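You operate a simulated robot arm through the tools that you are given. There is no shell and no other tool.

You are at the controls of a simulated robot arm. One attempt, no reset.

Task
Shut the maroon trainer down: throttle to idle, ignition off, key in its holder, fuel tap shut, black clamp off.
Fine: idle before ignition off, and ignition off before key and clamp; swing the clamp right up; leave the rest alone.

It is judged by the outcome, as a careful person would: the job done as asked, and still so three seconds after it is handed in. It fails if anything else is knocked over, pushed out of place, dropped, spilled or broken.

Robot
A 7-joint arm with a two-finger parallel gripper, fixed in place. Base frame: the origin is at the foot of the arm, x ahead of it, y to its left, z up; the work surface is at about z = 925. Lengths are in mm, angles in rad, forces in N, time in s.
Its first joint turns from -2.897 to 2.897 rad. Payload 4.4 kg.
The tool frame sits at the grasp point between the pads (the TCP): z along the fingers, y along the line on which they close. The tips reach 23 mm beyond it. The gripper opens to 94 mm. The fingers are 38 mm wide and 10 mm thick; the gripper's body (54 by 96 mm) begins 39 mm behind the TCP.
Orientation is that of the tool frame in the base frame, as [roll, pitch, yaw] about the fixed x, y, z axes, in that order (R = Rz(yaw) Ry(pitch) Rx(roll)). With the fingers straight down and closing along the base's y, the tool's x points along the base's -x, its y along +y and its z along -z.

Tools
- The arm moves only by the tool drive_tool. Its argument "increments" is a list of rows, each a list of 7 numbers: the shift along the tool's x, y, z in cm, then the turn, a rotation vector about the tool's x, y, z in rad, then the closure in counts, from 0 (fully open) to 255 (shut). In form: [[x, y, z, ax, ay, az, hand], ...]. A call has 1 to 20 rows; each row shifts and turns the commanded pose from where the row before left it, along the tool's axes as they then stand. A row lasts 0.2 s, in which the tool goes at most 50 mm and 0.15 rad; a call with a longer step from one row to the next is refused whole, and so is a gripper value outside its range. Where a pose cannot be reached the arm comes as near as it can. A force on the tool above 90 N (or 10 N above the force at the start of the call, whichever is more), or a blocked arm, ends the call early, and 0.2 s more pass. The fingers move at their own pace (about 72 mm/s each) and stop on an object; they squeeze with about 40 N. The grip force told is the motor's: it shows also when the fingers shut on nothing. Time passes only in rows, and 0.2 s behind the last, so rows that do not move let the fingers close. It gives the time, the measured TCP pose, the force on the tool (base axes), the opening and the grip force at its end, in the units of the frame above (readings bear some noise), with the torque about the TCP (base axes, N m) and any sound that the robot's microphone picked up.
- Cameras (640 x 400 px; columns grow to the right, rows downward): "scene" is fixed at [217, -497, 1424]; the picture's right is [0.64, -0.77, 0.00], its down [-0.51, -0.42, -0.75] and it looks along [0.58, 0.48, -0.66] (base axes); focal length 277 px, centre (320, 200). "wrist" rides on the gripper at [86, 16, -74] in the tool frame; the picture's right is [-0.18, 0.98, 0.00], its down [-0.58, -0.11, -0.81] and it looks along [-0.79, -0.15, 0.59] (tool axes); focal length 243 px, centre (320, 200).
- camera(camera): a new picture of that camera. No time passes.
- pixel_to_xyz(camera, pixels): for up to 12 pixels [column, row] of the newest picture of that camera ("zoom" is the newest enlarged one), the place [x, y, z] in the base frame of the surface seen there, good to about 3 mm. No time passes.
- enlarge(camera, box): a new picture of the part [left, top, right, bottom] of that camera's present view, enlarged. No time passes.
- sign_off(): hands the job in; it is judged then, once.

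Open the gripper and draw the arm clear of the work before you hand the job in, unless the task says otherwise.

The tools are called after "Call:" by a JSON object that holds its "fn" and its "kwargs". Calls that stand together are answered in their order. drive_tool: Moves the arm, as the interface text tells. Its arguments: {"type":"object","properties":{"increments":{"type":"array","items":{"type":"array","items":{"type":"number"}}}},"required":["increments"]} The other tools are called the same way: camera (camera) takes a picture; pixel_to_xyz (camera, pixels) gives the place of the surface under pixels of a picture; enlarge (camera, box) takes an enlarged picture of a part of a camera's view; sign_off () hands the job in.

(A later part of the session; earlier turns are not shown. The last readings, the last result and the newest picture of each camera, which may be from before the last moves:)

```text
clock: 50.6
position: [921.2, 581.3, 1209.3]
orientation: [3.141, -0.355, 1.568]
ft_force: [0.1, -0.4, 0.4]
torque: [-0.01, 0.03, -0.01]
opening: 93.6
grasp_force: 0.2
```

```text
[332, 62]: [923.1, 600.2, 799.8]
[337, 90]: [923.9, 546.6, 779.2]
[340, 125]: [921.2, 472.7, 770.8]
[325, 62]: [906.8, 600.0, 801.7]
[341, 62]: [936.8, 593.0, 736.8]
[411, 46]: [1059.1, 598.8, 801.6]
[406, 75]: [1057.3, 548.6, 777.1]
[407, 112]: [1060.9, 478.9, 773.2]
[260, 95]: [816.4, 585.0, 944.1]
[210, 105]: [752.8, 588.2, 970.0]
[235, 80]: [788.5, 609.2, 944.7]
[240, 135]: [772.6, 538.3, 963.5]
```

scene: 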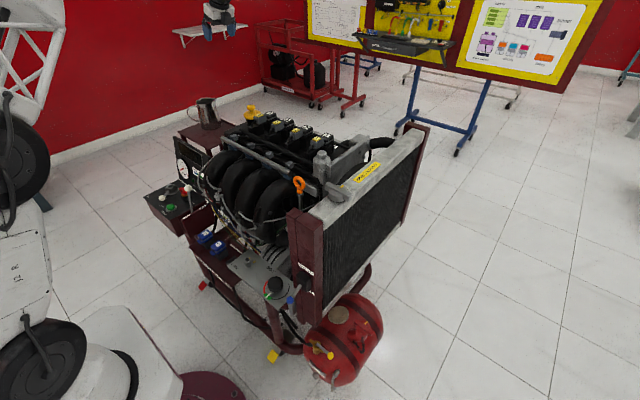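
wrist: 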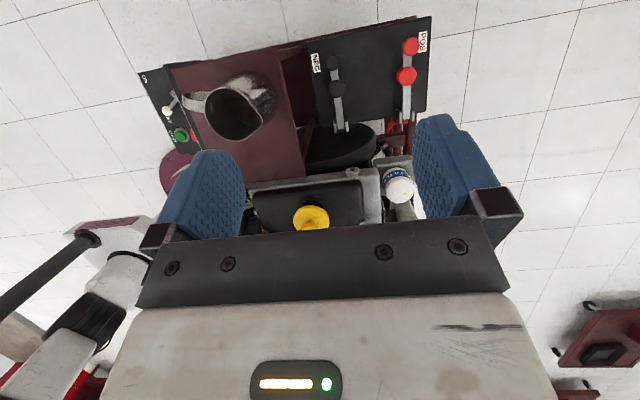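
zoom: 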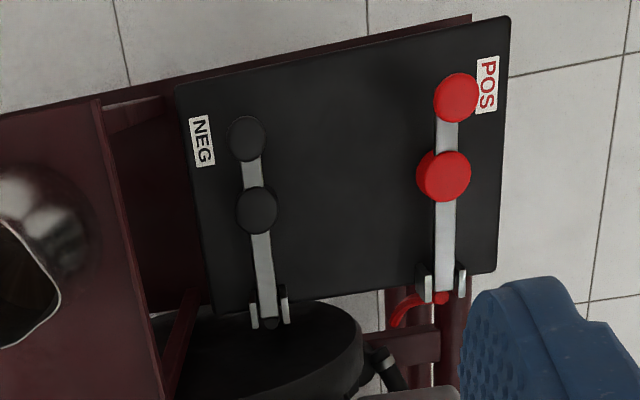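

The end knob is centred at about [922,599] with its top at z≈801. I'll descend to z≈900 above it with the fingers about 60 mm apart.

Call:
{"fn": "drive_tool", "kwargs": {"increments": [[-1.29, 0, 4.23, 0, 0, 0, 92], [-1.29, 0, 4.23, 0, 0, 0, 92], [-1.29, 0, 4.23, 0, 0, 0, 92], [-1.29, 0, 4.23, 0, 0, 0, 92], [-1.29, 0, 4.23, 0, 0, 0, 92], [-1.29, 0, 4.23, 0, 0, 0, 92], [-1.29, 0, 4.23, 0, 0, 0, 92], [0, 0, 0, 0, 0, 0, 92]]}}

Call:
{"fn": "camera", "kwargs": {"camera": "wrist"}}

Call:
{"fn": "camera", "kwargs": {"camera": "scene"}}

```text
clock: 52.4
position: [920.1, 598.8, 900.2]
orientation: [3.141, -0.352, 1.57]
ft_force: [-0.4, 0.0, 0.5]
torque: [0.0, -0.04, -0.02]
opening: 60.1
grasp_force: 0.0
```

```text
taken
```

wrist: 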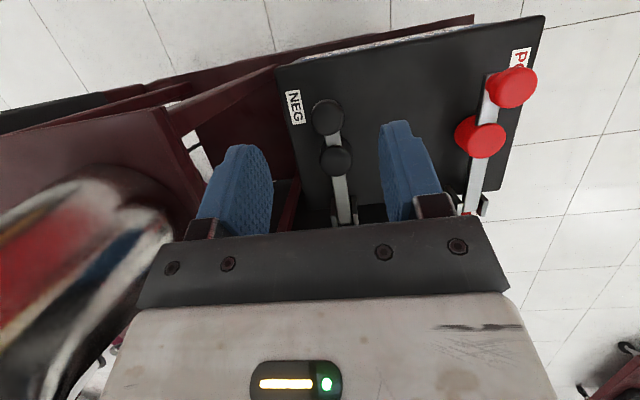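

```text
taken
```

scene: 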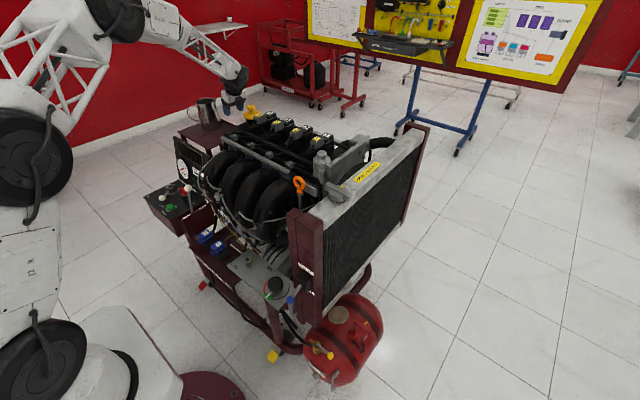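

The jug looks close on the left of the wrist view. I'll enlarge the scene around the wrist to check clearance.

Call:
{"fn": "enlarge", "kwargs": {"camera": "scene", "box": [170, 40, 280, 140]}}

Call:
{"fn": "pixel_to_xyz", "kwargs": {"camera": "wrist", "pixels": [[165, 205], [130, 190], [150, 240], [60, 190], [100, 170], [327, 118], [335, 160], [200, 110], [316, 118], [343, 118]]}}

Call:
{"fn": "pixel_to_xyz", "kwargs": {"camera": "scene", "pixels": [[165, 25], [190, 45], [215, 60], [235, 75], [230, 85], [220, 75], [208, 100], [240, 85]]}}

```text
4.00 times, centred on (225, 90) of scene
```

zoom: 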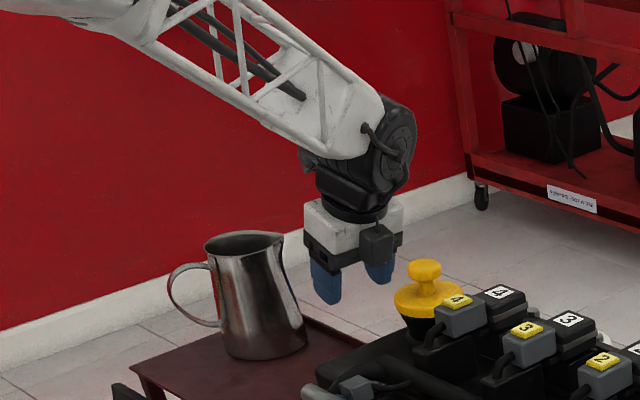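

```text
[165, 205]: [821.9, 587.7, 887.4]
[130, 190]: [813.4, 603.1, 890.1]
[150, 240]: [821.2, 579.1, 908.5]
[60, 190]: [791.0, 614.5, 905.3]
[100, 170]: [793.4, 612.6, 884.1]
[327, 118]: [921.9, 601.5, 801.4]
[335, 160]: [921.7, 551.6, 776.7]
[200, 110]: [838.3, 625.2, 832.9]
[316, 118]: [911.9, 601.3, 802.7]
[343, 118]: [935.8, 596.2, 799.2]
```

```text
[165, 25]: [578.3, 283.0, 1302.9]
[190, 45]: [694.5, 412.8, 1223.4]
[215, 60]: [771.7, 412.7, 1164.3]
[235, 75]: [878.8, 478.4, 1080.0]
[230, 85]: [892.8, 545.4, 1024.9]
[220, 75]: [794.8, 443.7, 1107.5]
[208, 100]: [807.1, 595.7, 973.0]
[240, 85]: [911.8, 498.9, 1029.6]
```

The forearm underside has about 100 mm of clearance over the jug rim, and the fingers straddle the end knob at (327,118). I'll descend 60 mm and check again.

Call:
{"fn": "drive_tool", "kwargs": {"increments": [[-0.69, 0.05, 1.88, 0, 0, 0, 92], [-0.69, 0.05, 1.88, 0, 0, 0, 92], [-0.69, 0.05, 1.88, 0, 0, 0, 92], [0, 0, 0, 0, 0, 0, 92]]}}

Call:
{"fn": "camera", "kwargs": {"camera": "wrist"}}

Call:
{"fn": "enlarge", "kwargs": {"camera": "scene", "box": [170, 40, 280, 140]}}

```text
clock: 53.4
position: [921.6, 597.9, 838.8]
orientation: [-3.141, -0.352, 1.571]
ft_force: [-0.9, 0.3, -0.6]
torque: [0.0, -0.02, -0.02]
opening: 60.2
grasp_force: 0.0
```

```text
taken
```

wrist: 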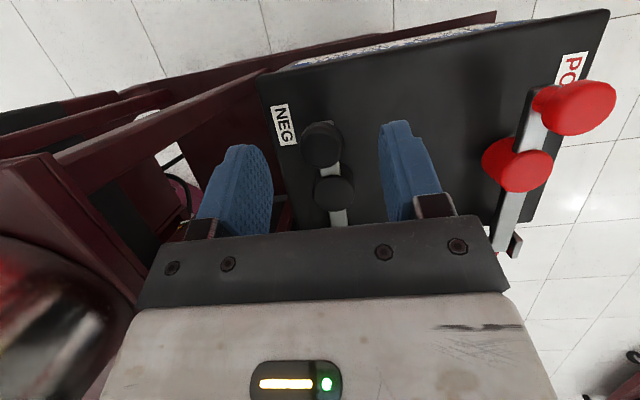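

```text
4.00 times, centred on (225, 90) of scene
```

zoom: 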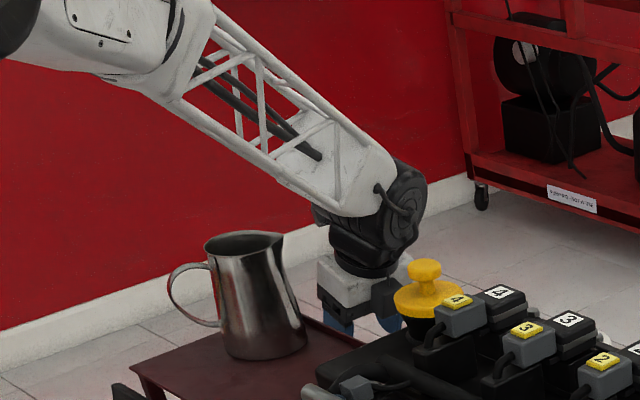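

Clearance to the jug and oil cap still looks fine. I'll descend the last 41 mm around the end knob and close.

Call:
{"fn": "drive_tool", "kwargs": {"increments": [[-0.62, 0, 1.88, 0, 0, 0, 92], [-0.62, 0, 1.88, 0, 0, 0, 92], [0, 0, 0.1, 0, 0, 0, 92], [0, 0, 0, 0, 0, 0, 180], [0, 0, 0, 0, 0, 0, 255], [0, 0, 0, 0, 0, 0, 255], [0, 0, 0, 0, 0, 0, 255]]}}

Call:
{"fn": "camera", "kwargs": {"camera": "wrist"}}

Call:
{"fn": "enlarge", "kwargs": {"camera": "scene", "box": [170, 40, 280, 140]}}

```text
clock: 55.0
position: [920.8, 600.3, 799.0]
orientation: [-3.138, -0.352, 1.571]
ft_force: [-62.4, -10.6, 8.2]
torque: [-0.28, 0.59, 0.06]
opening: 27.3
grasp_force: 45.1
```

```text
taken
```

wrist: 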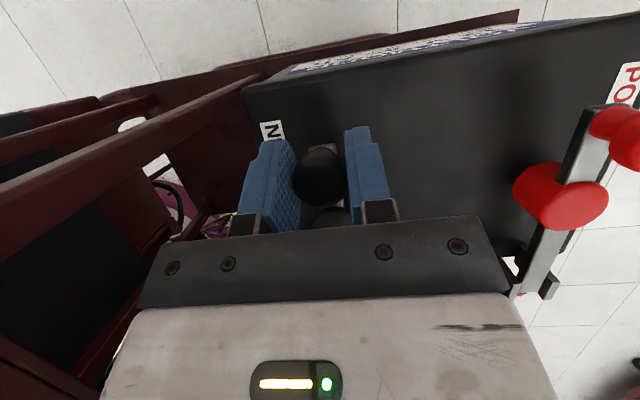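

```text
4.00 times, centred on (225, 90) of scene
```

zoom: 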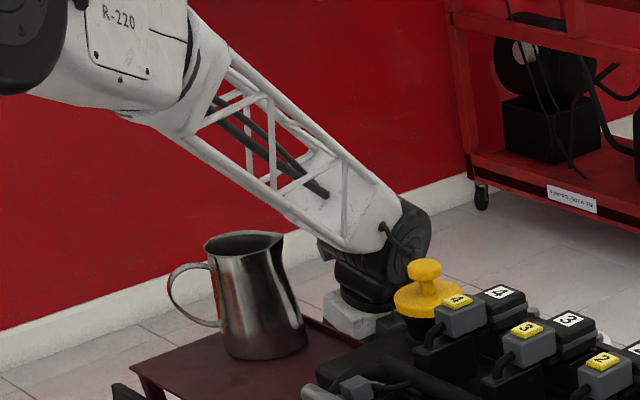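

The end knob is gripped (27.3 mm) with a −62 N x-force, so I'm about 1.5 mm too far in +x. I'll correct that and start the swing along the arc about the pivot [470,772].

Call:
{"fn": "drive_tool", "kwargs": {"increments": [[0, -0.15, 0, 0, 0, 0, 255], [0.07, 0, -0.92, 0, 0, 0, 255], [0.06, 0, -0.93, 0, 0, 0, 255], [-0.05, 0, -0.93, 0, 0, 0, 255], [-0.05, 0, -0.93, 0, 0, 0, 255], [0, 0, 0, 0, 0, 0, 255]]}}

Call:
{"fn": "camera", "kwargs": {"camera": "wrist"}}

```text
clock: 56.4
position: [921.1, 586.5, 833.8]
orientation: [-3.141, -0.352, 1.569]
ft_force: [-25.8, 3.5, -7.9]
torque: [0.94, 0.3, 0.04]
opening: 27.0
grasp_force: 44.8
```

```text
taken
```

wrist: 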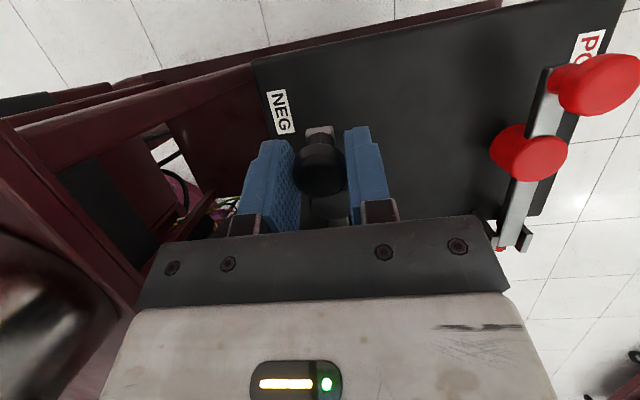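

The clamp is rising with the hand. I'll continue along the arc.

Call:
{"fn": "drive_tool", "kwargs": {"increments": [[-0.19, -0.03, -0.91, 0, 0, 0, 255], [-0.19, 0, -0.91, 0, 0, 0, 255], [-0.31, 0, -0.87, 0, 0, 0, 255], [-0.31, 0, -0.88, 0, 0, 0, 255], [-0.43, 0, -0.82, 0, 0, 0, 255], [-0.44, 0, -0.83, 0, 0, 0, 255], [-0.54, 0, -0.75, 0, 0, 0, 255], [-0.54, 0, -0.76, 0, 0, 0, 255], [0, 0, 0, 0, 0, 0, 255]]}}

Call:
{"fn": "camera", "kwargs": {"camera": "wrist"}}

Call:
{"fn": "enlarge", "kwargs": {"camera": "scene", "box": [170, 40, 280, 140]}}

```text
clock: 58.4
position: [920.0, 537.5, 889.2]
orientation: [-3.141, -0.353, 1.569]
ft_force: [-12.8, 11.7, 3.1]
torque: [1.14, 0.15, 0.12]
opening: 26.9
grasp_force: 45.2
```

```text
taken
```

wrist: 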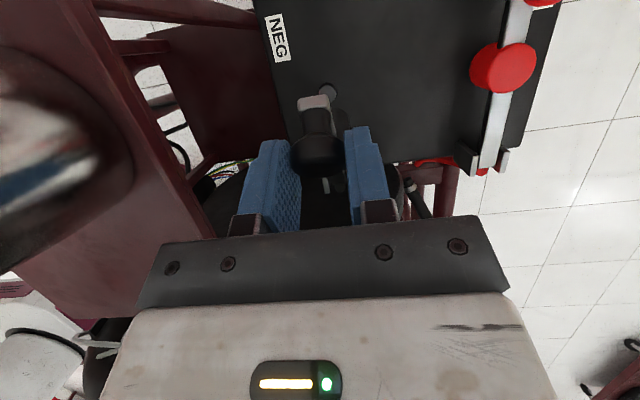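

```text
4.00 times, centred on (225, 90) of scene
```

zoom: 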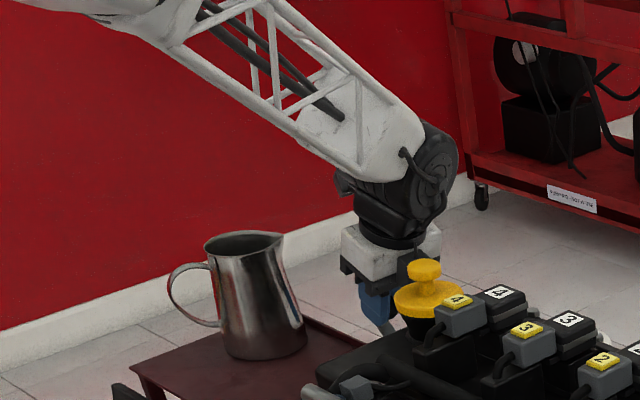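

The swing is about halfway and forces are low. I'll continue toward vertical while watching the oil cap clearance.

Call:
{"fn": "drive_tool", "kwargs": {"increments": [[-0.63, 0, -0.67, 0, 0, 0, 255], [-0.64, 0, -0.68, 0, 0, 0, 255], [-0.72, 0, -0.57, 0, 0, 0, 255], [-0.73, 0, -0.58, 0, 0, 0, 255], [-0.8, 0, -0.47, 0, 0, 0, 255], [-0.81, 0, -0.47, 0, 0, 0, 255], [0, 0, 0, 0, 0, 0, 255]]}}

Call:
{"fn": "camera", "kwargs": {"camera": "wrist"}}

Call:
{"fn": "enlarge", "kwargs": {"camera": "scene", "box": [170, 40, 280, 140]}}

```text
clock: 60.0
position: [920.0, 484.0, 905.5]
orientation: [3.141, -0.351, 1.568]
ft_force: [-4.3, 9.6, 12.2]
torque: [1.26, 0.1, 0.08]
opening: 27.0
grasp_force: 44.7
```

```text
taken
```

wrist: 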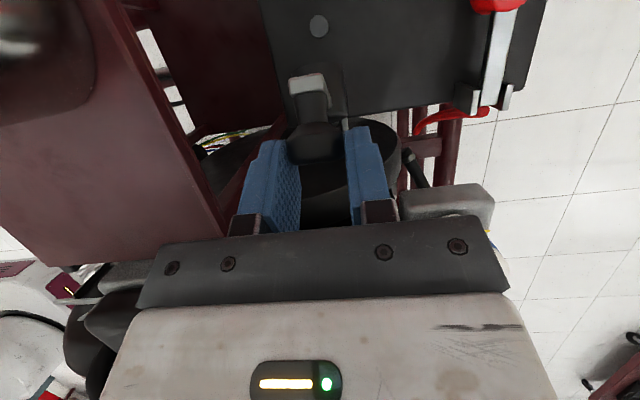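

```text
4.00 times, centred on (225, 90) of scene
```

zoom: 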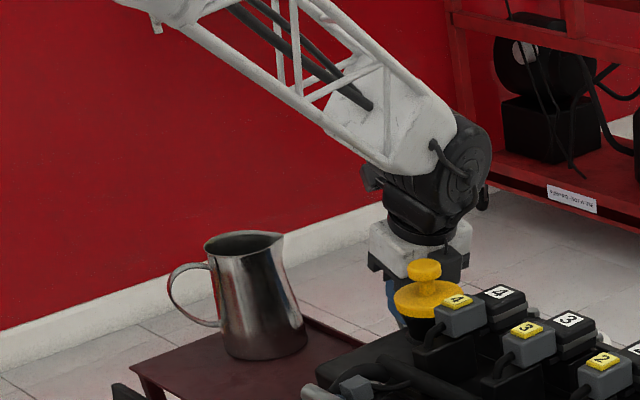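

The terminal post is uncovered and the bar is around 70° up. I'll continue to vertical and beyond until it resists.

Call:
{"fn": "drive_tool", "kwargs": {"increments": [[-0.86, 0, -0.35, 0, 0, 0, 255], [-0.86, 0, -0.36, 0, 0, 0, 255], [-0.9, 0, -0.23, 0, 0, 0, 255], [-0.9, 0, -0.24, 0, 0, 0, 255], [0, 0, 0, 0, 0, 0, 255]]}}

Call:
{"fn": "camera", "kwargs": {"camera": "wrist"}}

Call:
{"fn": "enlarge", "kwargs": {"camera": "scene", "box": [170, 40, 280, 140]}}

```text
clock: 61.2
position: [920.5, 446.2, 904.3]
orientation: [-3.14, -0.352, 1.571]
ft_force: [-1.1, 0.4, 0.1]
torque: [-0.06, 0.01, -0.01]
opening: 0.1
grasp_force: 42.5
```

```text
taken
```

wrist: 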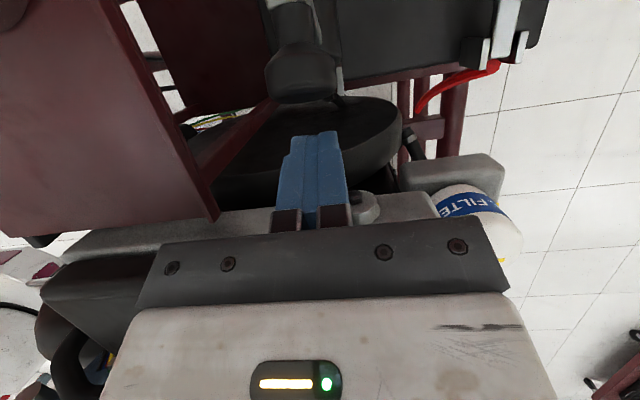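

```text
4.00 times, centred on (225, 90) of scene
```

zoom: 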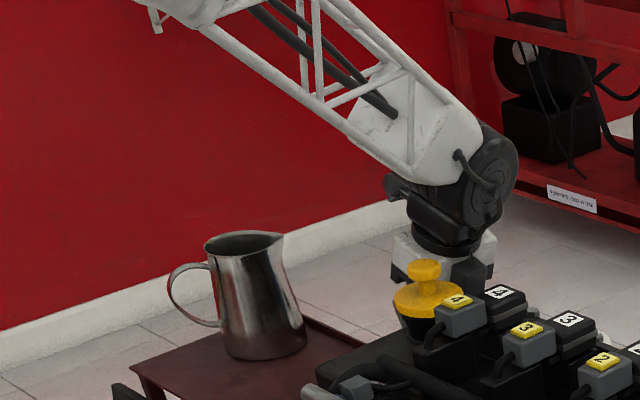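

The knob slipped out of the fingers; the clamp is still raised, with its knob at wrist (300,75). I'll measure its present angle.

Call:
{"fn": "pixel_to_xyz", "kwargs": {"camera": "wrist", "pixels": [[300, 75], [300, 40], [295, 15], [340, 80], [300, 97], [340, 103], [320, 30]]}}

Call:
{"fn": "enlarge", "kwargs": {"camera": "wrist", "box": [230, 0, 400, 130]}}

```text
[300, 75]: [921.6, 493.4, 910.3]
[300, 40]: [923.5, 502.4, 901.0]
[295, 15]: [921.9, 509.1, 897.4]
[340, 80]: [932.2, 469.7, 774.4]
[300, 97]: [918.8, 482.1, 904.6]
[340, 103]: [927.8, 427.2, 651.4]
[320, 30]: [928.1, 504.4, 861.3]
```

```text
3.08 times, centred on (315, 65) of wrist
```

zoom: 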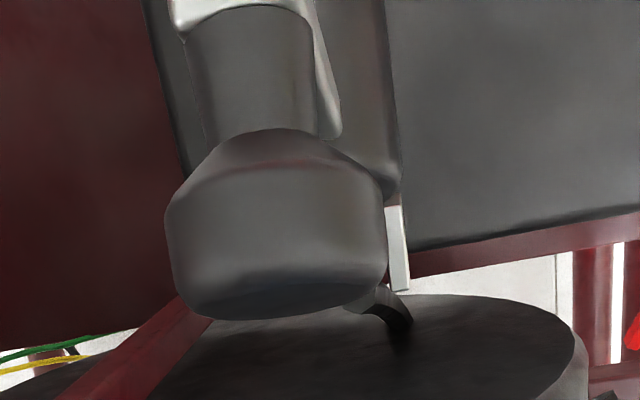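

The bar is at about 73° from horizontal and holding. I'll rise, straighten the tool, and go round to its +y side with closed fingers to push it the rest of the way up.

Call:
{"fn": "drive_tool", "kwargs": {"increments": [[1.04, 0, -2.82, 0, 0, 0, 255], [1.04, 0, -2.82, 0, 0, 0, 255], [0, 0, 0, 0, -0.1173, 0, 255], [0, 0, 0, 0, -0.1173, 0, 255], [0, 0, 0, 0, -0.1173, 0, 255], [3.8, 0, 0, 0, 0, 0, 255], [3.8, 0, 0, 0, 0, 0, 255], [3.8, 0, 0, 0, 0, 0, 255], [0, 0, 0, 0, 0, 0, 255]]}}

Call:
{"fn": "camera", "kwargs": {"camera": "wrist"}}

Call:
{"fn": "enlarge", "kwargs": {"camera": "scene", "box": [170, 40, 280, 140]}}

```text
clock: 63.2
position: [919.3, 560.2, 965.4]
orientation: [-3.14, -0.001, 1.571]
ft_force: [0.4, 0.6, 0.6]
torque: [-0.02, -0.03, -0.02]
opening: 0.1
grasp_force: 42.3
```

```text
taken
```

wrist: 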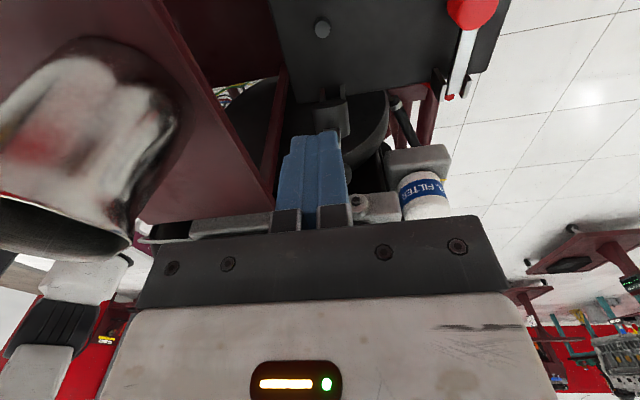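

```text
4.00 times, centred on (225, 90) of scene
```

zoom: 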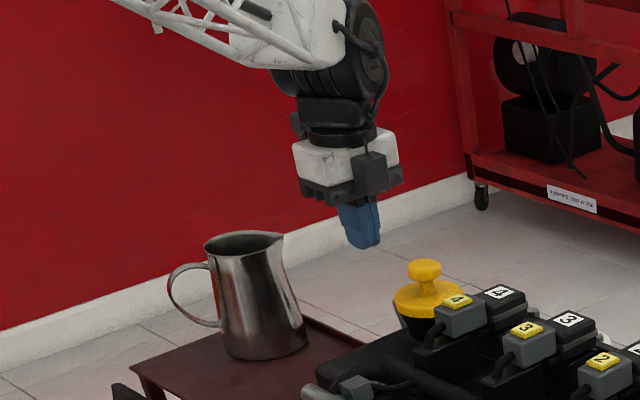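

I'll enlarge the wrist view around (330,120) to see where the clamp is now.

Call:
{"fn": "enlarge", "kwargs": {"camera": "wrist", "box": [250, 60, 430, 220]}}

Call:
{"fn": "pixel_to_xyz", "kwargs": {"camera": "wrist", "pixels": [[330, 112], [335, 125], [335, 92], [320, 115], [345, 150], [346, 125], [322, 28]]}}

```text
2.50 times, centred on (340, 140) of wrist
```

zoom: 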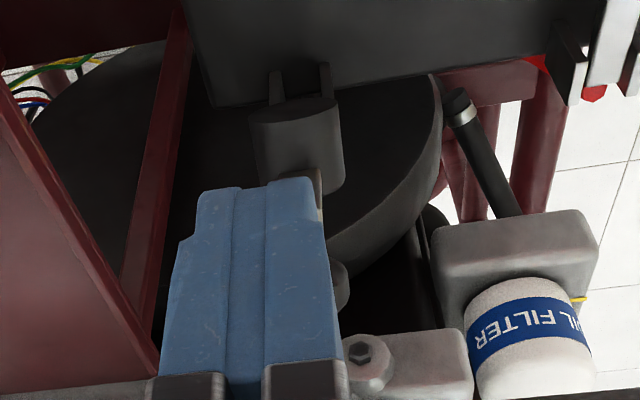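

```text
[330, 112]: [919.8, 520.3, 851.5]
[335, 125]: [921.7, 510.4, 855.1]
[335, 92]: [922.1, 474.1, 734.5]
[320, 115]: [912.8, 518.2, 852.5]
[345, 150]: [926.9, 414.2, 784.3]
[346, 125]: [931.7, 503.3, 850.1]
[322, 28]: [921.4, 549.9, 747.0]
```

The bar is still at about 73°. I'll lower the closed fingers to z≈895 at its +y side and push in −y gently.

Call:
{"fn": "drive_tool", "kwargs": {"increments": [[0, 0.15, 3.5, 0, 0, 0, 255], [0, 0, 3.5, 0, 0, 0, 255], [-1, 0, 0, 0, 0, 0, 255], [-0.8, 0, 0, 0, 0, 0, 255], [-0.6, 0, 0, 0, 0, 0, 255], [-0.6, 0, 0, 0, 0, 0, 255], [-0.6, 0, 0, 0, 0, 0, 255], [0, 0, 0, 0, 0, 0, 255]]}}

Call:
{"fn": "camera", "kwargs": {"camera": "wrist"}}

Call:
{"fn": "enlarge", "kwargs": {"camera": "wrist", "box": [250, 60, 430, 220]}}

```text
clock: 64.6
position: [919.7, 539.6, 895.9]
orientation: [3.138, -0.006, 1.574]
ft_force: [4.0, 33.5, -5.7]
torque: [0.23, 0.03, 0.01]
opening: 0.0
grasp_force: 42.7
stopped in row 6: the force on the tool passed its limit at 102 N (the readings are from after the stop); the commanded pose is now the measured one
```

```text
taken
```

wrist: 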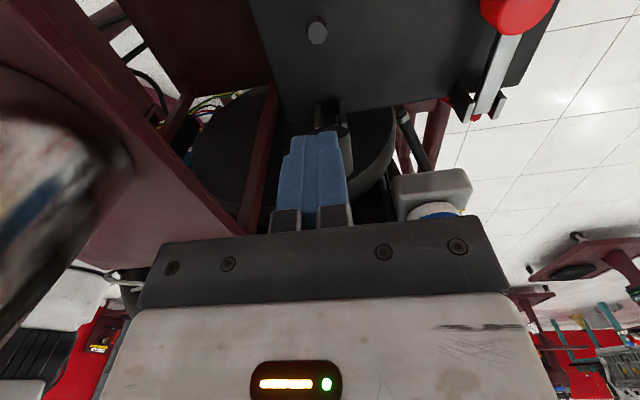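

```text
2.50 times, centred on (340, 140) of wrist
```

zoom: 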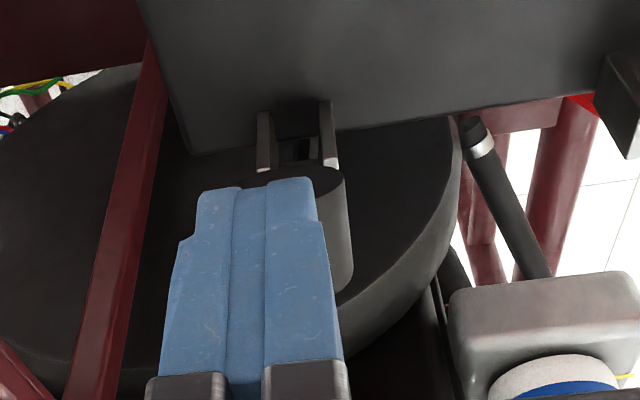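

The bar is against a hard stop at about 74°, its upper limit (102 N). I'll back off in +y, rise, and check that it stays up.

Call:
{"fn": "drive_tool", "kwargs": {"increments": [[2, 0, 0, 0, 0, 0, 255], [1, 0, -2.5, 0, 0, 0, 255], [0, 0, -4.5, 0, 0, 0, 255], [0, 0, -4.5, 0, 0, 0, 255], [0, 0, -4.5, 0, 0, 0, 255], [0, 0, -4.5, 0, 0, 0, 255], [0, 0, -4.5, 0, 0, 0, 255], [0, 0, 0, 0, 0, 0, 0], [0, 0, 0, 0, 0, 0, 0]]}}

Call:
{"fn": "camera", "kwargs": {"camera": "wrist"}}

Call:
{"fn": "enlarge", "kwargs": {"camera": "wrist", "box": [220, 0, 460, 180]}}

Call:
{"fn": "camera", "kwargs": {"camera": "scene"}}

```text
clock: 66.6
position: [920.3, 565.2, 1145.9]
orientation: [3.138, -0.005, 1.574]
ft_force: [0.2, 0.2, 0.1]
torque: [-0.03, 0.0, -0.01]
opening: 82.8
grasp_force: 0.1
```

```text
taken
```

wrist: 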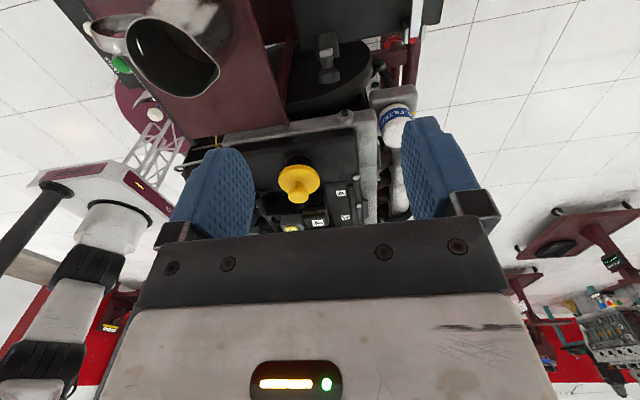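

```text
2.22 times, centred on (340, 90) of wrist
```

zoom: 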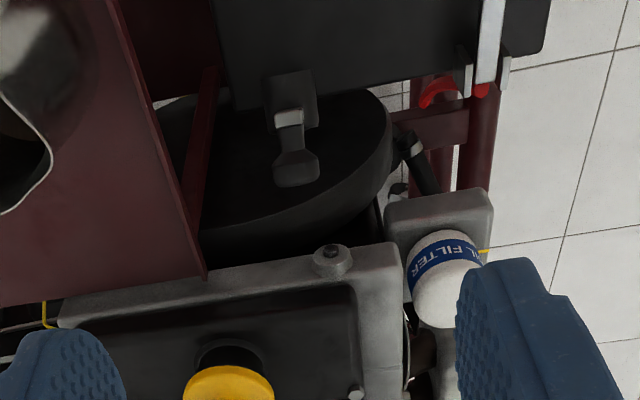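

```text
taken
```

scene: 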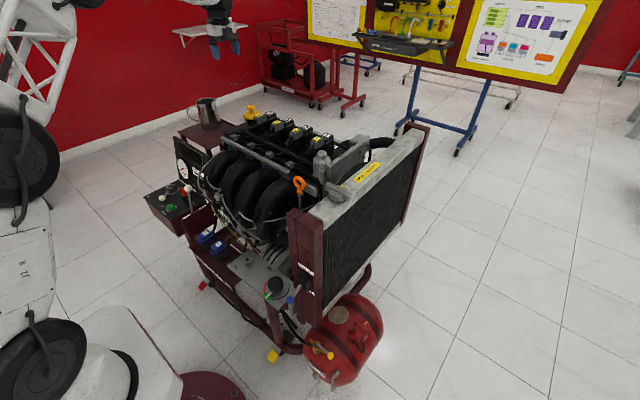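

The clamp stays raised. I'll measure the bar end and knob to confirm its angle.

Call:
{"fn": "pixel_to_xyz", "kwargs": {"camera": "wrist", "pixels": [[326, 53], [327, 58], [328, 68], [329, 76], [325, 43], [333, 63]]}}

```text
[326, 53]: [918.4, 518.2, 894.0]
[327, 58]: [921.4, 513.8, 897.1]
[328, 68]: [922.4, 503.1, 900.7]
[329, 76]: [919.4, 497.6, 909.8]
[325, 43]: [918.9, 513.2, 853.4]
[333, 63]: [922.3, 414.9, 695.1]
```

The clamp stands at about 72°, its stop, and holds. Next is the fuel tap; I'll rise, turn back to the default orientation, and cross over at z≈1250.

Call:
{"fn": "drive_tool", "kwargs": {"increments": [[0, 0, -4.8, 0, 0, 0, 0], [0, 0, -4.8, 0, 0, 0, 0], [0, 0, 0, 0, 0, -0.143, 0], [0, 0, 0, 0, 0, -0.143, 0], [0, 0, 0, 0, 0, -0.143, 0], [0, 0, 0, 0, 0, -0.143, 0], [0, 0, 0, 0, 0, -0.143, 0], [0, 0, 0, 0, 0, -0.143, 0], [0, 0, 0, 0, 0, -0.143, 0], [0, 0, 0, 0, 0, -0.143, 0], [0, 0, 0, 0, 0, -0.143, 0], [0, 0, 0, 0, 0, -0.143, 0], [0, 0, 0, 0, 0, -0.143, 0], [2.77, -3.91, 0, 0, 0, 0, 0], [2.77, -3.91, 0, 0, 0, 0, 0], [2.77, -3.91, 0, 0, 0, 0, 0], [2.77, -3.91, 0, 0, 0, 0, 0], [2.77, -3.91, 0, 0, 0, 0, 0], [2.77, -3.91, 0, 0, 0, 0, 0]]}}

Call:
{"fn": "drive_tool", "kwargs": {"increments": [[2.77, -3.91, 0, 0, 0, 0, 0], [2.77, -3.91, 0, 0, 0, 0, 0], [2.77, -3.91, 0, 0, 0, 0, 0], [2.77, -3.91, 0, 0, 0, 0, 0], [2.77, -3.91, 0, 0, 0, 0, 0], [2.77, -3.91, 0, 0, 0, 0, 0], [2.77, -3.91, 0, 0, 0, 0, 0], [2.77, -3.91, 0, 0, 0, 0, 0], [2.77, -3.91, 0, 0, 0, 0, 0], [2.77, -3.91, 0, 0, 0, 0, 0], [2.77, -3.91, 0, 0, 0, 0, 0], [0, -4, 0, 0, 0, 0, 0], [0, -4, 0, 0, 0, 0, 0], [0, 0, 0, 0, 0, 0, 0]]}}

Call:
{"fn": "camera", "kwargs": {"camera": "scene"}}

Call:
{"fn": "camera", "kwargs": {"camera": "wrist"}}

```text
clock: 70.6
position: [755.0, 330.6, 1238.4]
orientation: [3.136, 0.0, -3.139]
ft_force: [0.2, -0.8, 0.0]
torque: [0.02, 0.03, -0.01]
opening: 94.0
grasp_force: 0.1
```

```text
clock: 73.6
position: [453.1, -181.3, 1236.0]
orientation: [3.135, 0.005, -3.137]
ft_force: [-1.1, -0.1, -0.6]
torque: [0.01, 0.02, 0.0]
opening: 94.0
grasp_force: 0.0
```

```text
taken
```

scene: 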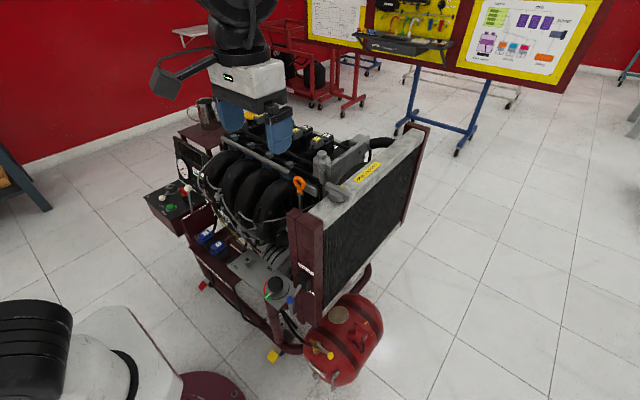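

```text
taken
```

wrist: 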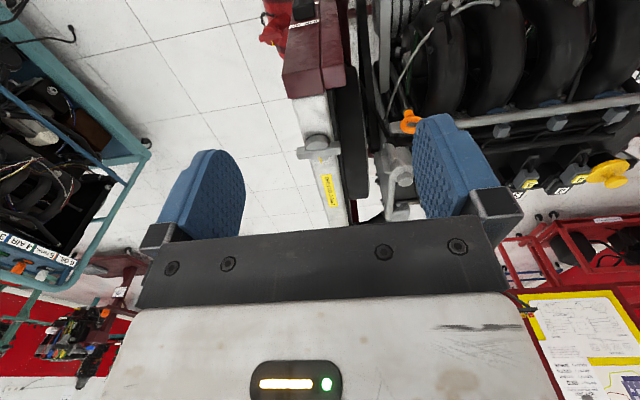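

The arm is over the tank side now. I'll enlarge the tap in the scene view and measure it.

Call:
{"fn": "enlarge", "kwargs": {"camera": "scene", "box": [295, 325, 345, 375]}}

Call:
{"fn": "pixel_to_xyz", "kwargs": {"camera": "zoom", "pixels": [[395, 235], [240, 175], [300, 190], [350, 215], [230, 130], [235, 210], [200, 165], [290, 130], [320, 280], [180, 125], [150, 130], [260, 250]]}}

```text
8.00 times, centred on (320, 350) of scene
```

zoom: 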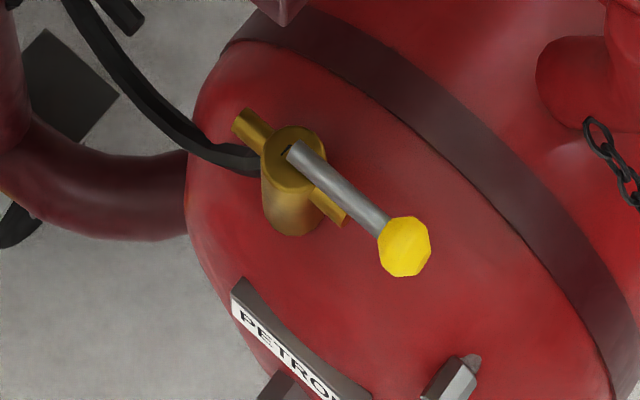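

```text
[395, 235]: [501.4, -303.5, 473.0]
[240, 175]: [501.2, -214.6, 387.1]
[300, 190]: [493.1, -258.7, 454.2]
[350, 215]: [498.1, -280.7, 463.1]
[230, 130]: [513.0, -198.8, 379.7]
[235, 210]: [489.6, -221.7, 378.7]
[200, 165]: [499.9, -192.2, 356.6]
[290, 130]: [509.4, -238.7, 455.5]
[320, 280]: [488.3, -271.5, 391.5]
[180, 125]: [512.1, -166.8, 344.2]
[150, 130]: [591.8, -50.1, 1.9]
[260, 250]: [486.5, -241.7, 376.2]
```

The tap lever lies in line with its brass pipe (open), with its yellow knob at about [501,-303,473]. I'll check the surrounding heights before I lower the arm.

Call:
{"fn": "pixel_to_xyz", "kwargs": {"camera": "scene", "pixels": [[300, 215], [292, 215], [290, 300], [275, 283], [303, 310], [320, 310], [345, 310], [340, 300], [365, 330], [330, 370], [300, 290], [250, 260]]}}

Call:
{"fn": "pixel_to_xyz", "kwargs": {"camera": "zoom", "pixels": [[290, 170], [280, 200], [245, 120], [335, 210], [310, 140], [270, 145], [400, 262], [385, 255], [425, 245], [405, 220], [330, 180], [265, 165]]}}

```text
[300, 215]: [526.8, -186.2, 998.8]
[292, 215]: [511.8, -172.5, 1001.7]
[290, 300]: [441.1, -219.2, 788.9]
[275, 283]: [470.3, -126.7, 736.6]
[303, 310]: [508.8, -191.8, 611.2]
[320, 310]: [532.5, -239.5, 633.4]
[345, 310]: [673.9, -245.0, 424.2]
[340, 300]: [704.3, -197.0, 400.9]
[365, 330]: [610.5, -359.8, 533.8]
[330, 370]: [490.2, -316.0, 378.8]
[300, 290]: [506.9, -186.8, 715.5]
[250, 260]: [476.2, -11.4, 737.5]
```

```text
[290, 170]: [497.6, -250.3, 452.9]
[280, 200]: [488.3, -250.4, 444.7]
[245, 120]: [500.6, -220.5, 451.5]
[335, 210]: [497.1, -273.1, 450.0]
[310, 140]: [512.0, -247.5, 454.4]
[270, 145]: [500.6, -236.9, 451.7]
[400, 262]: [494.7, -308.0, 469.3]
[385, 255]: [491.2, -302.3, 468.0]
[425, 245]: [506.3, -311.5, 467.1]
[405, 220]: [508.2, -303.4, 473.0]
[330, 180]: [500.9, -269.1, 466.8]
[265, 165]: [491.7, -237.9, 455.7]
```

The valve body is centred near [500,-247,455], with stubs along y and the lever pointing −y. The fan switch knob at [441,-219,789] must be avoided, so I'll go to [330,-300] first, then descend to z≈720 for a close view.

Call:
{"fn": "drive_tool", "kwargs": {"increments": [[4.1, -3, 0, 0, 0, 0, 100], [4.1, -3, 0, 0, 0, 0, 150], [4.1, -3, 0, 0, 0, 0, 150], [0, -3, 3.5, 0, 0, 0, 150], [0, 0, 4.7, 0, 0, 0, 150], [0, 0, 4.7, 0, 0, 0, 150], [0, 0, 4.7, 0, 0, 0, 150], [0, 0, 4.7, 0, 0, 0, 150], [0, 0, 4.7, 0, 0, 0, 150], [0, 0, 4.7, 0, 0, 0, 150], [0, 0, 4.7, 0, 0, 0, 150], [0, 0, 4.7, 0, 0, 0, 150], [0, 0, 4.7, 0, 0, 0, 150], [0, 0, 4.7, 0, 0, 0, 150], [0, 0, 0, 0, 0, 0, 150]]}}

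Call:
{"fn": "camera", "kwargs": {"camera": "wrist"}}

Call:
{"fn": "camera", "kwargs": {"camera": "scene"}}

```text
refused: row 1 steps farther than a row can; nothing moved
```

```text
taken
```

wrist: 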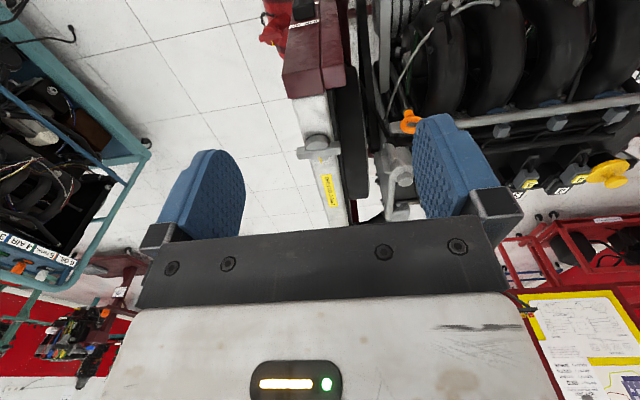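

```text
taken
```

scene: 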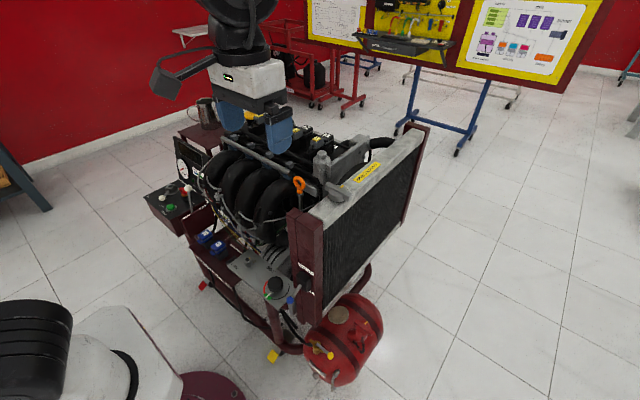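

The first row was a little too long. I'll repeat with shorter steps.

Call:
{"fn": "drive_tool", "kwargs": {"increments": [[3.5, -2.8, 0, 0, 0, 0, 100], [3.5, -2.8, 0, 0, 0, 0, 150], [3.5, -2.8, 0, 0, 0, 0, 150], [1.8, -3, 2, 0, 0, 0, 150], [0, -0.6, 4.7, 0, 0, 0, 150], [0, 0, 4.7, 0, 0, 0, 150], [0, 0, 4.7, 0, 0, 0, 150], [0, 0, 4.7, 0, 0, 0, 150], [0, 0, 4.7, 0, 0, 0, 150], [0, 0, 4.7, 0, 0, 0, 150], [0, 0, 4.7, 0, 0, 0, 150], [0, 0, 4.7, 0, 0, 0, 150], [0, 0, 4.7, 0, 0, 0, 150], [0, 0, 4.7, 0, 0, 0, 150], [0, 0, 0, 0, 0, 0, 150]]}}

Call:
{"fn": "camera", "kwargs": {"camera": "wrist"}}

Call:
{"fn": "camera", "kwargs": {"camera": "scene"}}

```text
clock: 74.7
position: [375.3, -238.6, 1211.9]
orientation: [-3.139, 0.013, -2.964]
ft_force: [-0.2, 0.7, -0.1]
torque: [0.01, -0.04, -0.01]
opening: 38.5
grasp_force: 0.1
stopped in row 5: the arm was blocked; the commanded pose is now the measured one
```

```text
taken
```

wrist: 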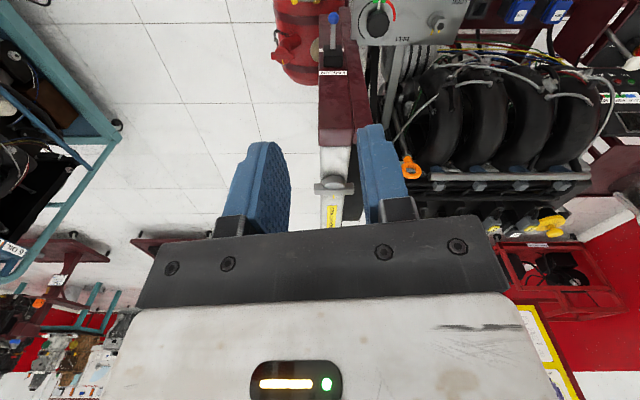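

```text
taken
```

scene: 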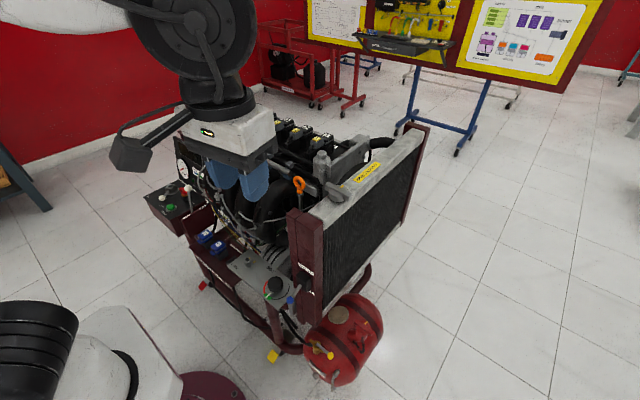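

The arm reports blocked, likely a wrist joint limit at this yaw. I'll turn the tool +0.75 rad about its axis, toward smaller yaw, to free it.

Call:
{"fn": "drive_tool", "kwargs": {"increments": [[0, 0, 0, 0, 0, 0.1, 150], [0, 0, 0, 0, 0, 0.13, 150], [0, 0, 0, 0, 0, 0.13, 150], [0, 0, 0, 0, 0, 0.13, 150], [0, 0, 0, 0, 0, 0.13, 150], [0, 0, 0, 0, 0, 0.13, 150], [0, 0, 0, 0, 0, 0, 150]]}}

Call:
{"fn": "camera", "kwargs": {"camera": "wrist"}}

Call:
{"fn": "camera", "kwargs": {"camera": "scene"}}

```text
clock: 76.3
position: [376.1, -238.3, 1213.0]
orientation: [3.136, 0.013, 2.569]
ft_force: [0.5, 0.2, -0.1]
torque: [0.02, -0.03, 0.01]
opening: 38.8
grasp_force: 0.0
```

```text
taken
```

wrist: 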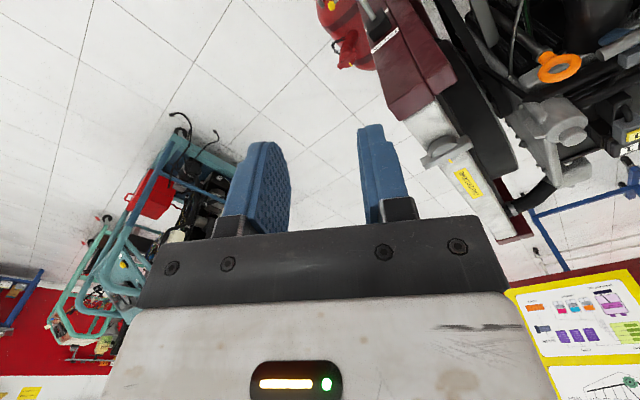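

```text
taken
```

scene: 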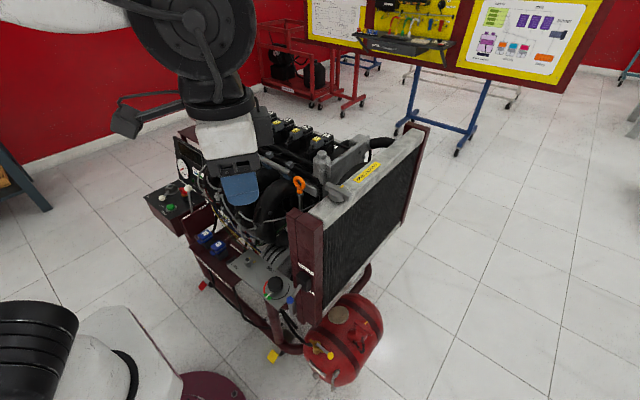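

It is free now (yaw 2.57). I'll continue to about [330,-300] and descend to z≈760 to view the tap.

Call:
{"fn": "drive_tool", "kwargs": {"increments": [[0.25, -3.9, 0, 0, 0, 0, 150], [0.25, -3.8, 0, 0, 0, 0, 150], [0, 0, 4.5, 0, 0, 0, 150], [0, 0, 4.5, 0, 0, 0, 150], [0, 0, 4.5, 0, 0, 0, 150], [0, 0, 4.5, 0, 0, 0, 150], [0, 0, 4.5, 0, 0, 0, 150], [0, 0, 4.5, 0, 0, 0, 150], [0, 0, 4.5, 0, 0, 0, 150], [0, 0, 4.5, 0, 0, 0, 150], [0, 0, 4.5, 0, 0, 0, 150], [0, 0, 4.5, 0, 0, 0, 150], [0, 0, 0, 0, 0, 0, 150]]}}

Call:
{"fn": "camera", "kwargs": {"camera": "wrist"}}

Call:
{"fn": "camera", "kwargs": {"camera": "scene"}}

```text
clock: 77.0
position: [376.9, -239.5, 1212.0]
orientation: [3.136, 0.026, 2.748]
ft_force: [0.5, 0.4, -0.5]
torque: [0.0, 0.02, -0.03]
opening: 38.7
grasp_force: 0.1
stopped in row 3: the arm was blocked; the commanded pose is now the measured one
```

```text
taken
```

wrist: 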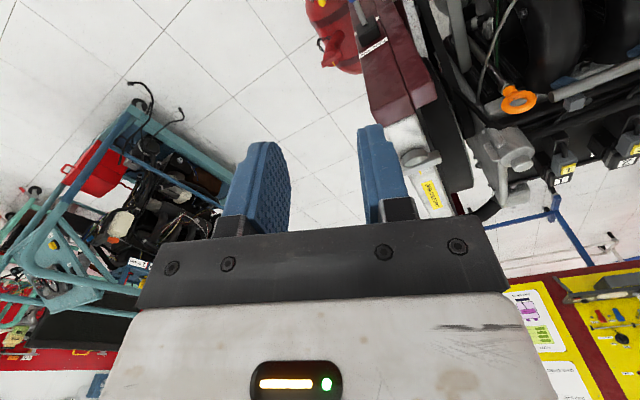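

```text
taken
```

scene: 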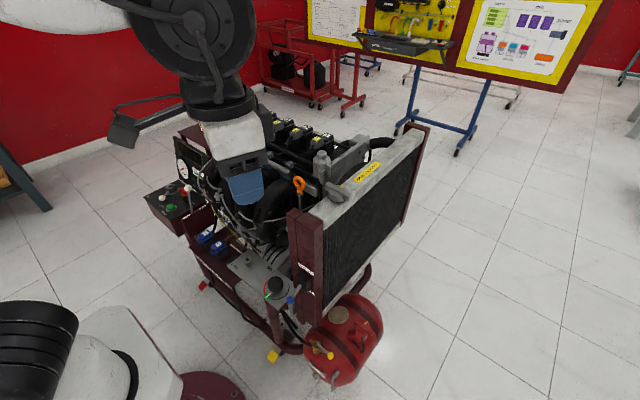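

The position is blocked at this small radius (~446 mm). I'll move outward, toward [480,-330] at the same height, to see if the limit is the folded reach.

Call:
{"fn": "drive_tool", "kwargs": {"increments": [[-4.32, -1.45, 0, 0, 0, 0, 150], [-4.32, -1.45, 0, 0, 0, 0, 150], [-4.32, -1.45, 0, 0, 0, 0, 150], [0, 0, 0, 0, 0, 0, 150]]}}

Call:
{"fn": "camera", "kwargs": {"camera": "scene"}}

Call:
{"fn": "camera", "kwargs": {"camera": "wrist"}}

```text
clock: 78.0
position: [477.0, -333.7, 1214.2]
orientation: [3.139, 0.028, 2.741]
ft_force: [-0.5, 0.5, 0.5]
torque: [-0.01, 0.01, 0.02]
opening: 38.6
grasp_force: 0.0
```

```text
taken
```

scene: 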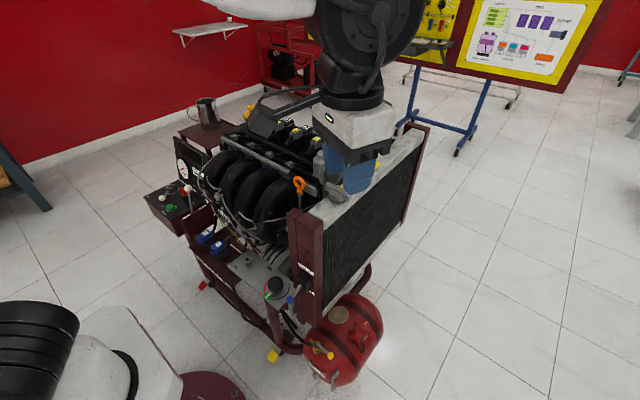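

```text
taken
```

wrist: 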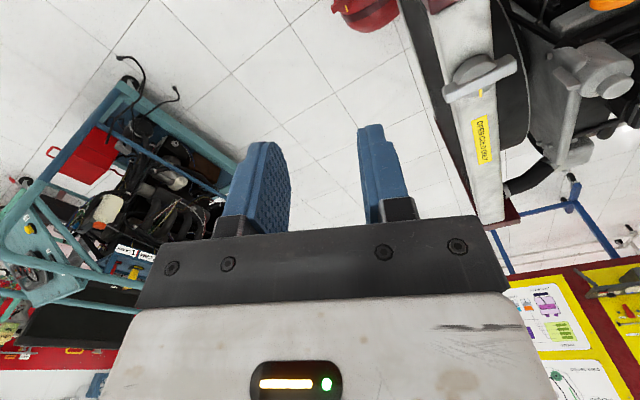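

Moving at the larger radius works. I'll descend here, clear of the radiator (y≥−245), to z≈800.

Call:
{"fn": "drive_tool", "kwargs": {"increments": [[0.5, -1.5, 4, 0, 0, 0, 150], [0.5, -1.5, 4, 0, 0, 0, 150], [0, 0, 4.5, 0, 0, 0, 150], [0, 0, 4.5, 0, 0, 0, 150], [0, 0, 4.5, 0, 0, 0, 150], [0, 0, 4.5, 0, 0, 0, 150], [0, 0, 4.5, 0, 0, 0, 150], [0, 0, 4.5, 0, 0, 0, 150], [0, 0, 4.5, 0, 0, 0, 150], [0, 0, 0, 0, 0, 0, 150]]}}

Call:
{"fn": "camera", "kwargs": {"camera": "scene"}}

Call:
{"fn": "camera", "kwargs": {"camera": "wrist"}}

```text
clock: 80.2
position: [466.1, -359.0, 820.7]
orientation: [3.138, 0.027, 2.741]
ft_force: [0.0, -0.1, 0.2]
torque: [-0.01, 0.0, -0.01]
opening: 38.5
grasp_force: 0.1
```

```text
taken
```

scene: 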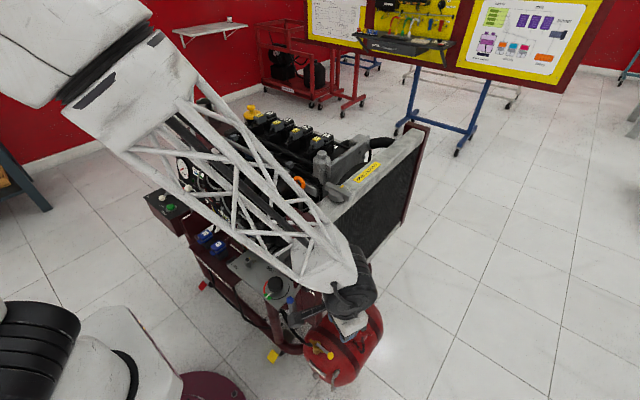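

```text
taken
```

wrist: 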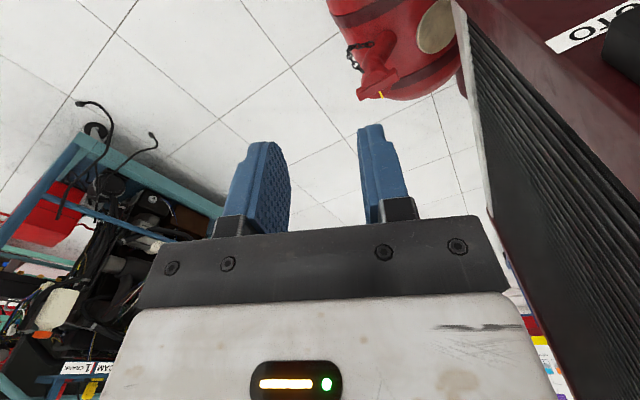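

The tool is now beside the radiator. For the tap I want the hand leaning out to −y so the forearm stays clear of the fan switch. I'll shift 70 mm further −y, turn to yaw≈1.57 and lean 0.6 rad.

Call:
{"fn": "drive_tool", "kwargs": {"increments": [[-1.3, -3.2, 0, 0, 0, 0, 150], [-1.3, -3.2, 0, 0, 0, 0, 150], [0, 0, 0, 0, 0, 0.146, 150], [0, 0, 0, 0, 0, 0.146, 150], [0, 0, 0, 0, 0, 0.146, 150], [0, 0, 0, 0, 0, 0.146, 150], [0, 0, 0, 0, 0, 0.146, 150], [0, 0, 0, 0, 0, 0.146, 150], [0, 0, 0, 0, 0, 0.146, 150], [0, 0, 0, 0, 0, 0.146, 150], [0, 0, 0, 0, 0.15, 0, 150], [0, 0, 0, 0, 0.15, 0, 150], [0, 0, 0, 0, 0.15, 0, 150], [0, 0, 0, 0, 0.15, 0, 150], [0, 0, 0, 0, 0, 0, 150]]}}

Call:
{"fn": "camera", "kwargs": {"camera": "scene"}}

Call:
{"fn": "camera", "kwargs": {"camera": "wrist"}}

```text
clock: 83.4
position: [467.9, -425.7, 822.0]
orientation: [3.109, -0.592, 1.591]
ft_force: [0.3, -0.4, -0.6]
torque: [-0.01, -0.04, -0.03]
opening: 38.6
grasp_force: 0.1
```

```text
taken
```

scene: 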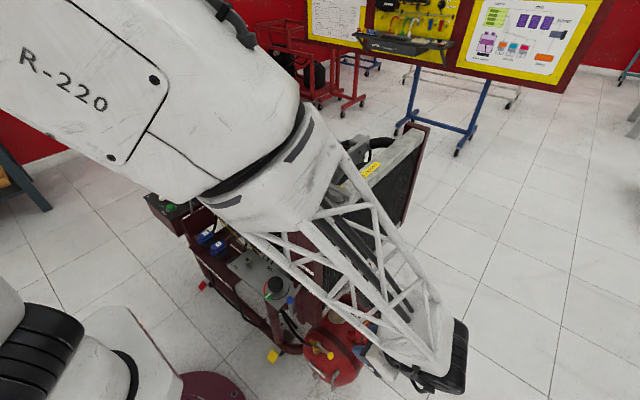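

```text
taken
```

wrist: 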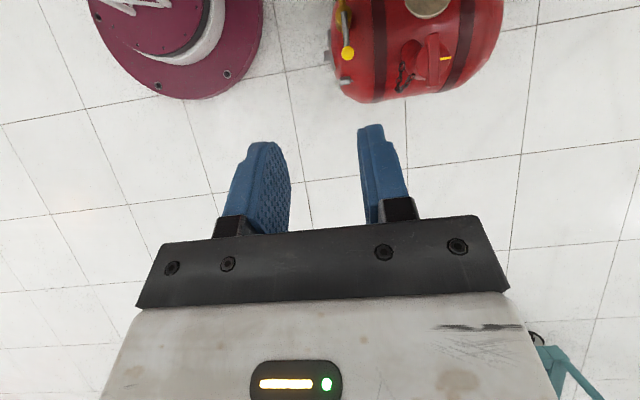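

The tap's yellow knob is at wrist (347,52). I'll move closer, to about [495,-400,600], for a detailed look.

Call:
{"fn": "drive_tool", "kwargs": {"increments": [[-2.04, 0.54, 3.97, 0, 0, 0, 150], [-2.04, 0.54, 3.97, 0, 0, 0, 150], [-2.04, 0.54, 3.97, 0, 0, 0, 150], [-2.04, 0.54, 3.97, 0, 0, 0, 150], [-2.04, 0.54, 3.97, 0, 0, 0, 150], [0, 0, 0, 0, 0, 0, 150]]}}

Call:
{"fn": "camera", "kwargs": {"camera": "scene"}}

Call:
{"fn": "camera", "kwargs": {"camera": "wrist"}}

Call:
{"fn": "enlarge", "kwargs": {"camera": "wrist", "box": [270, 0, 430, 120]}}

```text
clock: 84.8
position: [498.5, -401.2, 600.4]
orientation: [3.109, -0.591, 1.591]
ft_force: [0.1, 0.7, 0.1]
torque: [0.0, -0.04, -0.03]
opening: 38.7
grasp_force: 0.1
```

```text
taken
```

scene: 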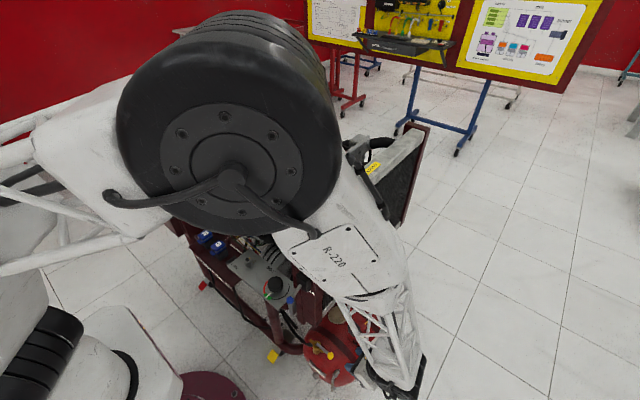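

```text
taken
```

wrist: 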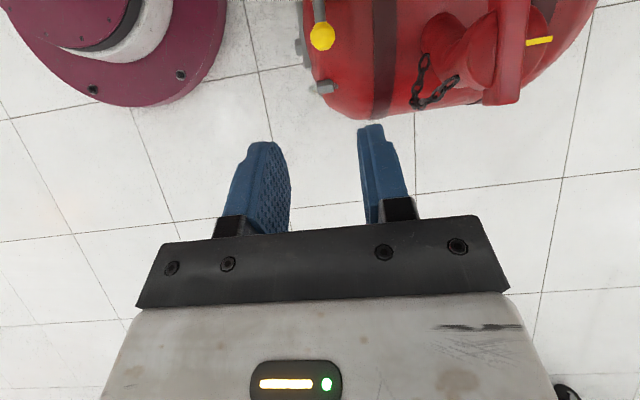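

```text
3.33 times, centred on (350, 60) of wrist
```

zoom: 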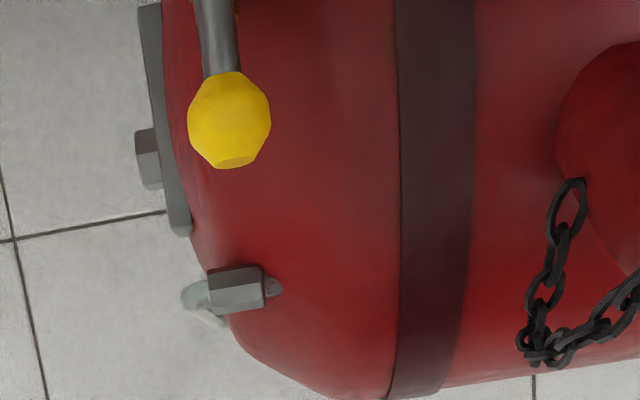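

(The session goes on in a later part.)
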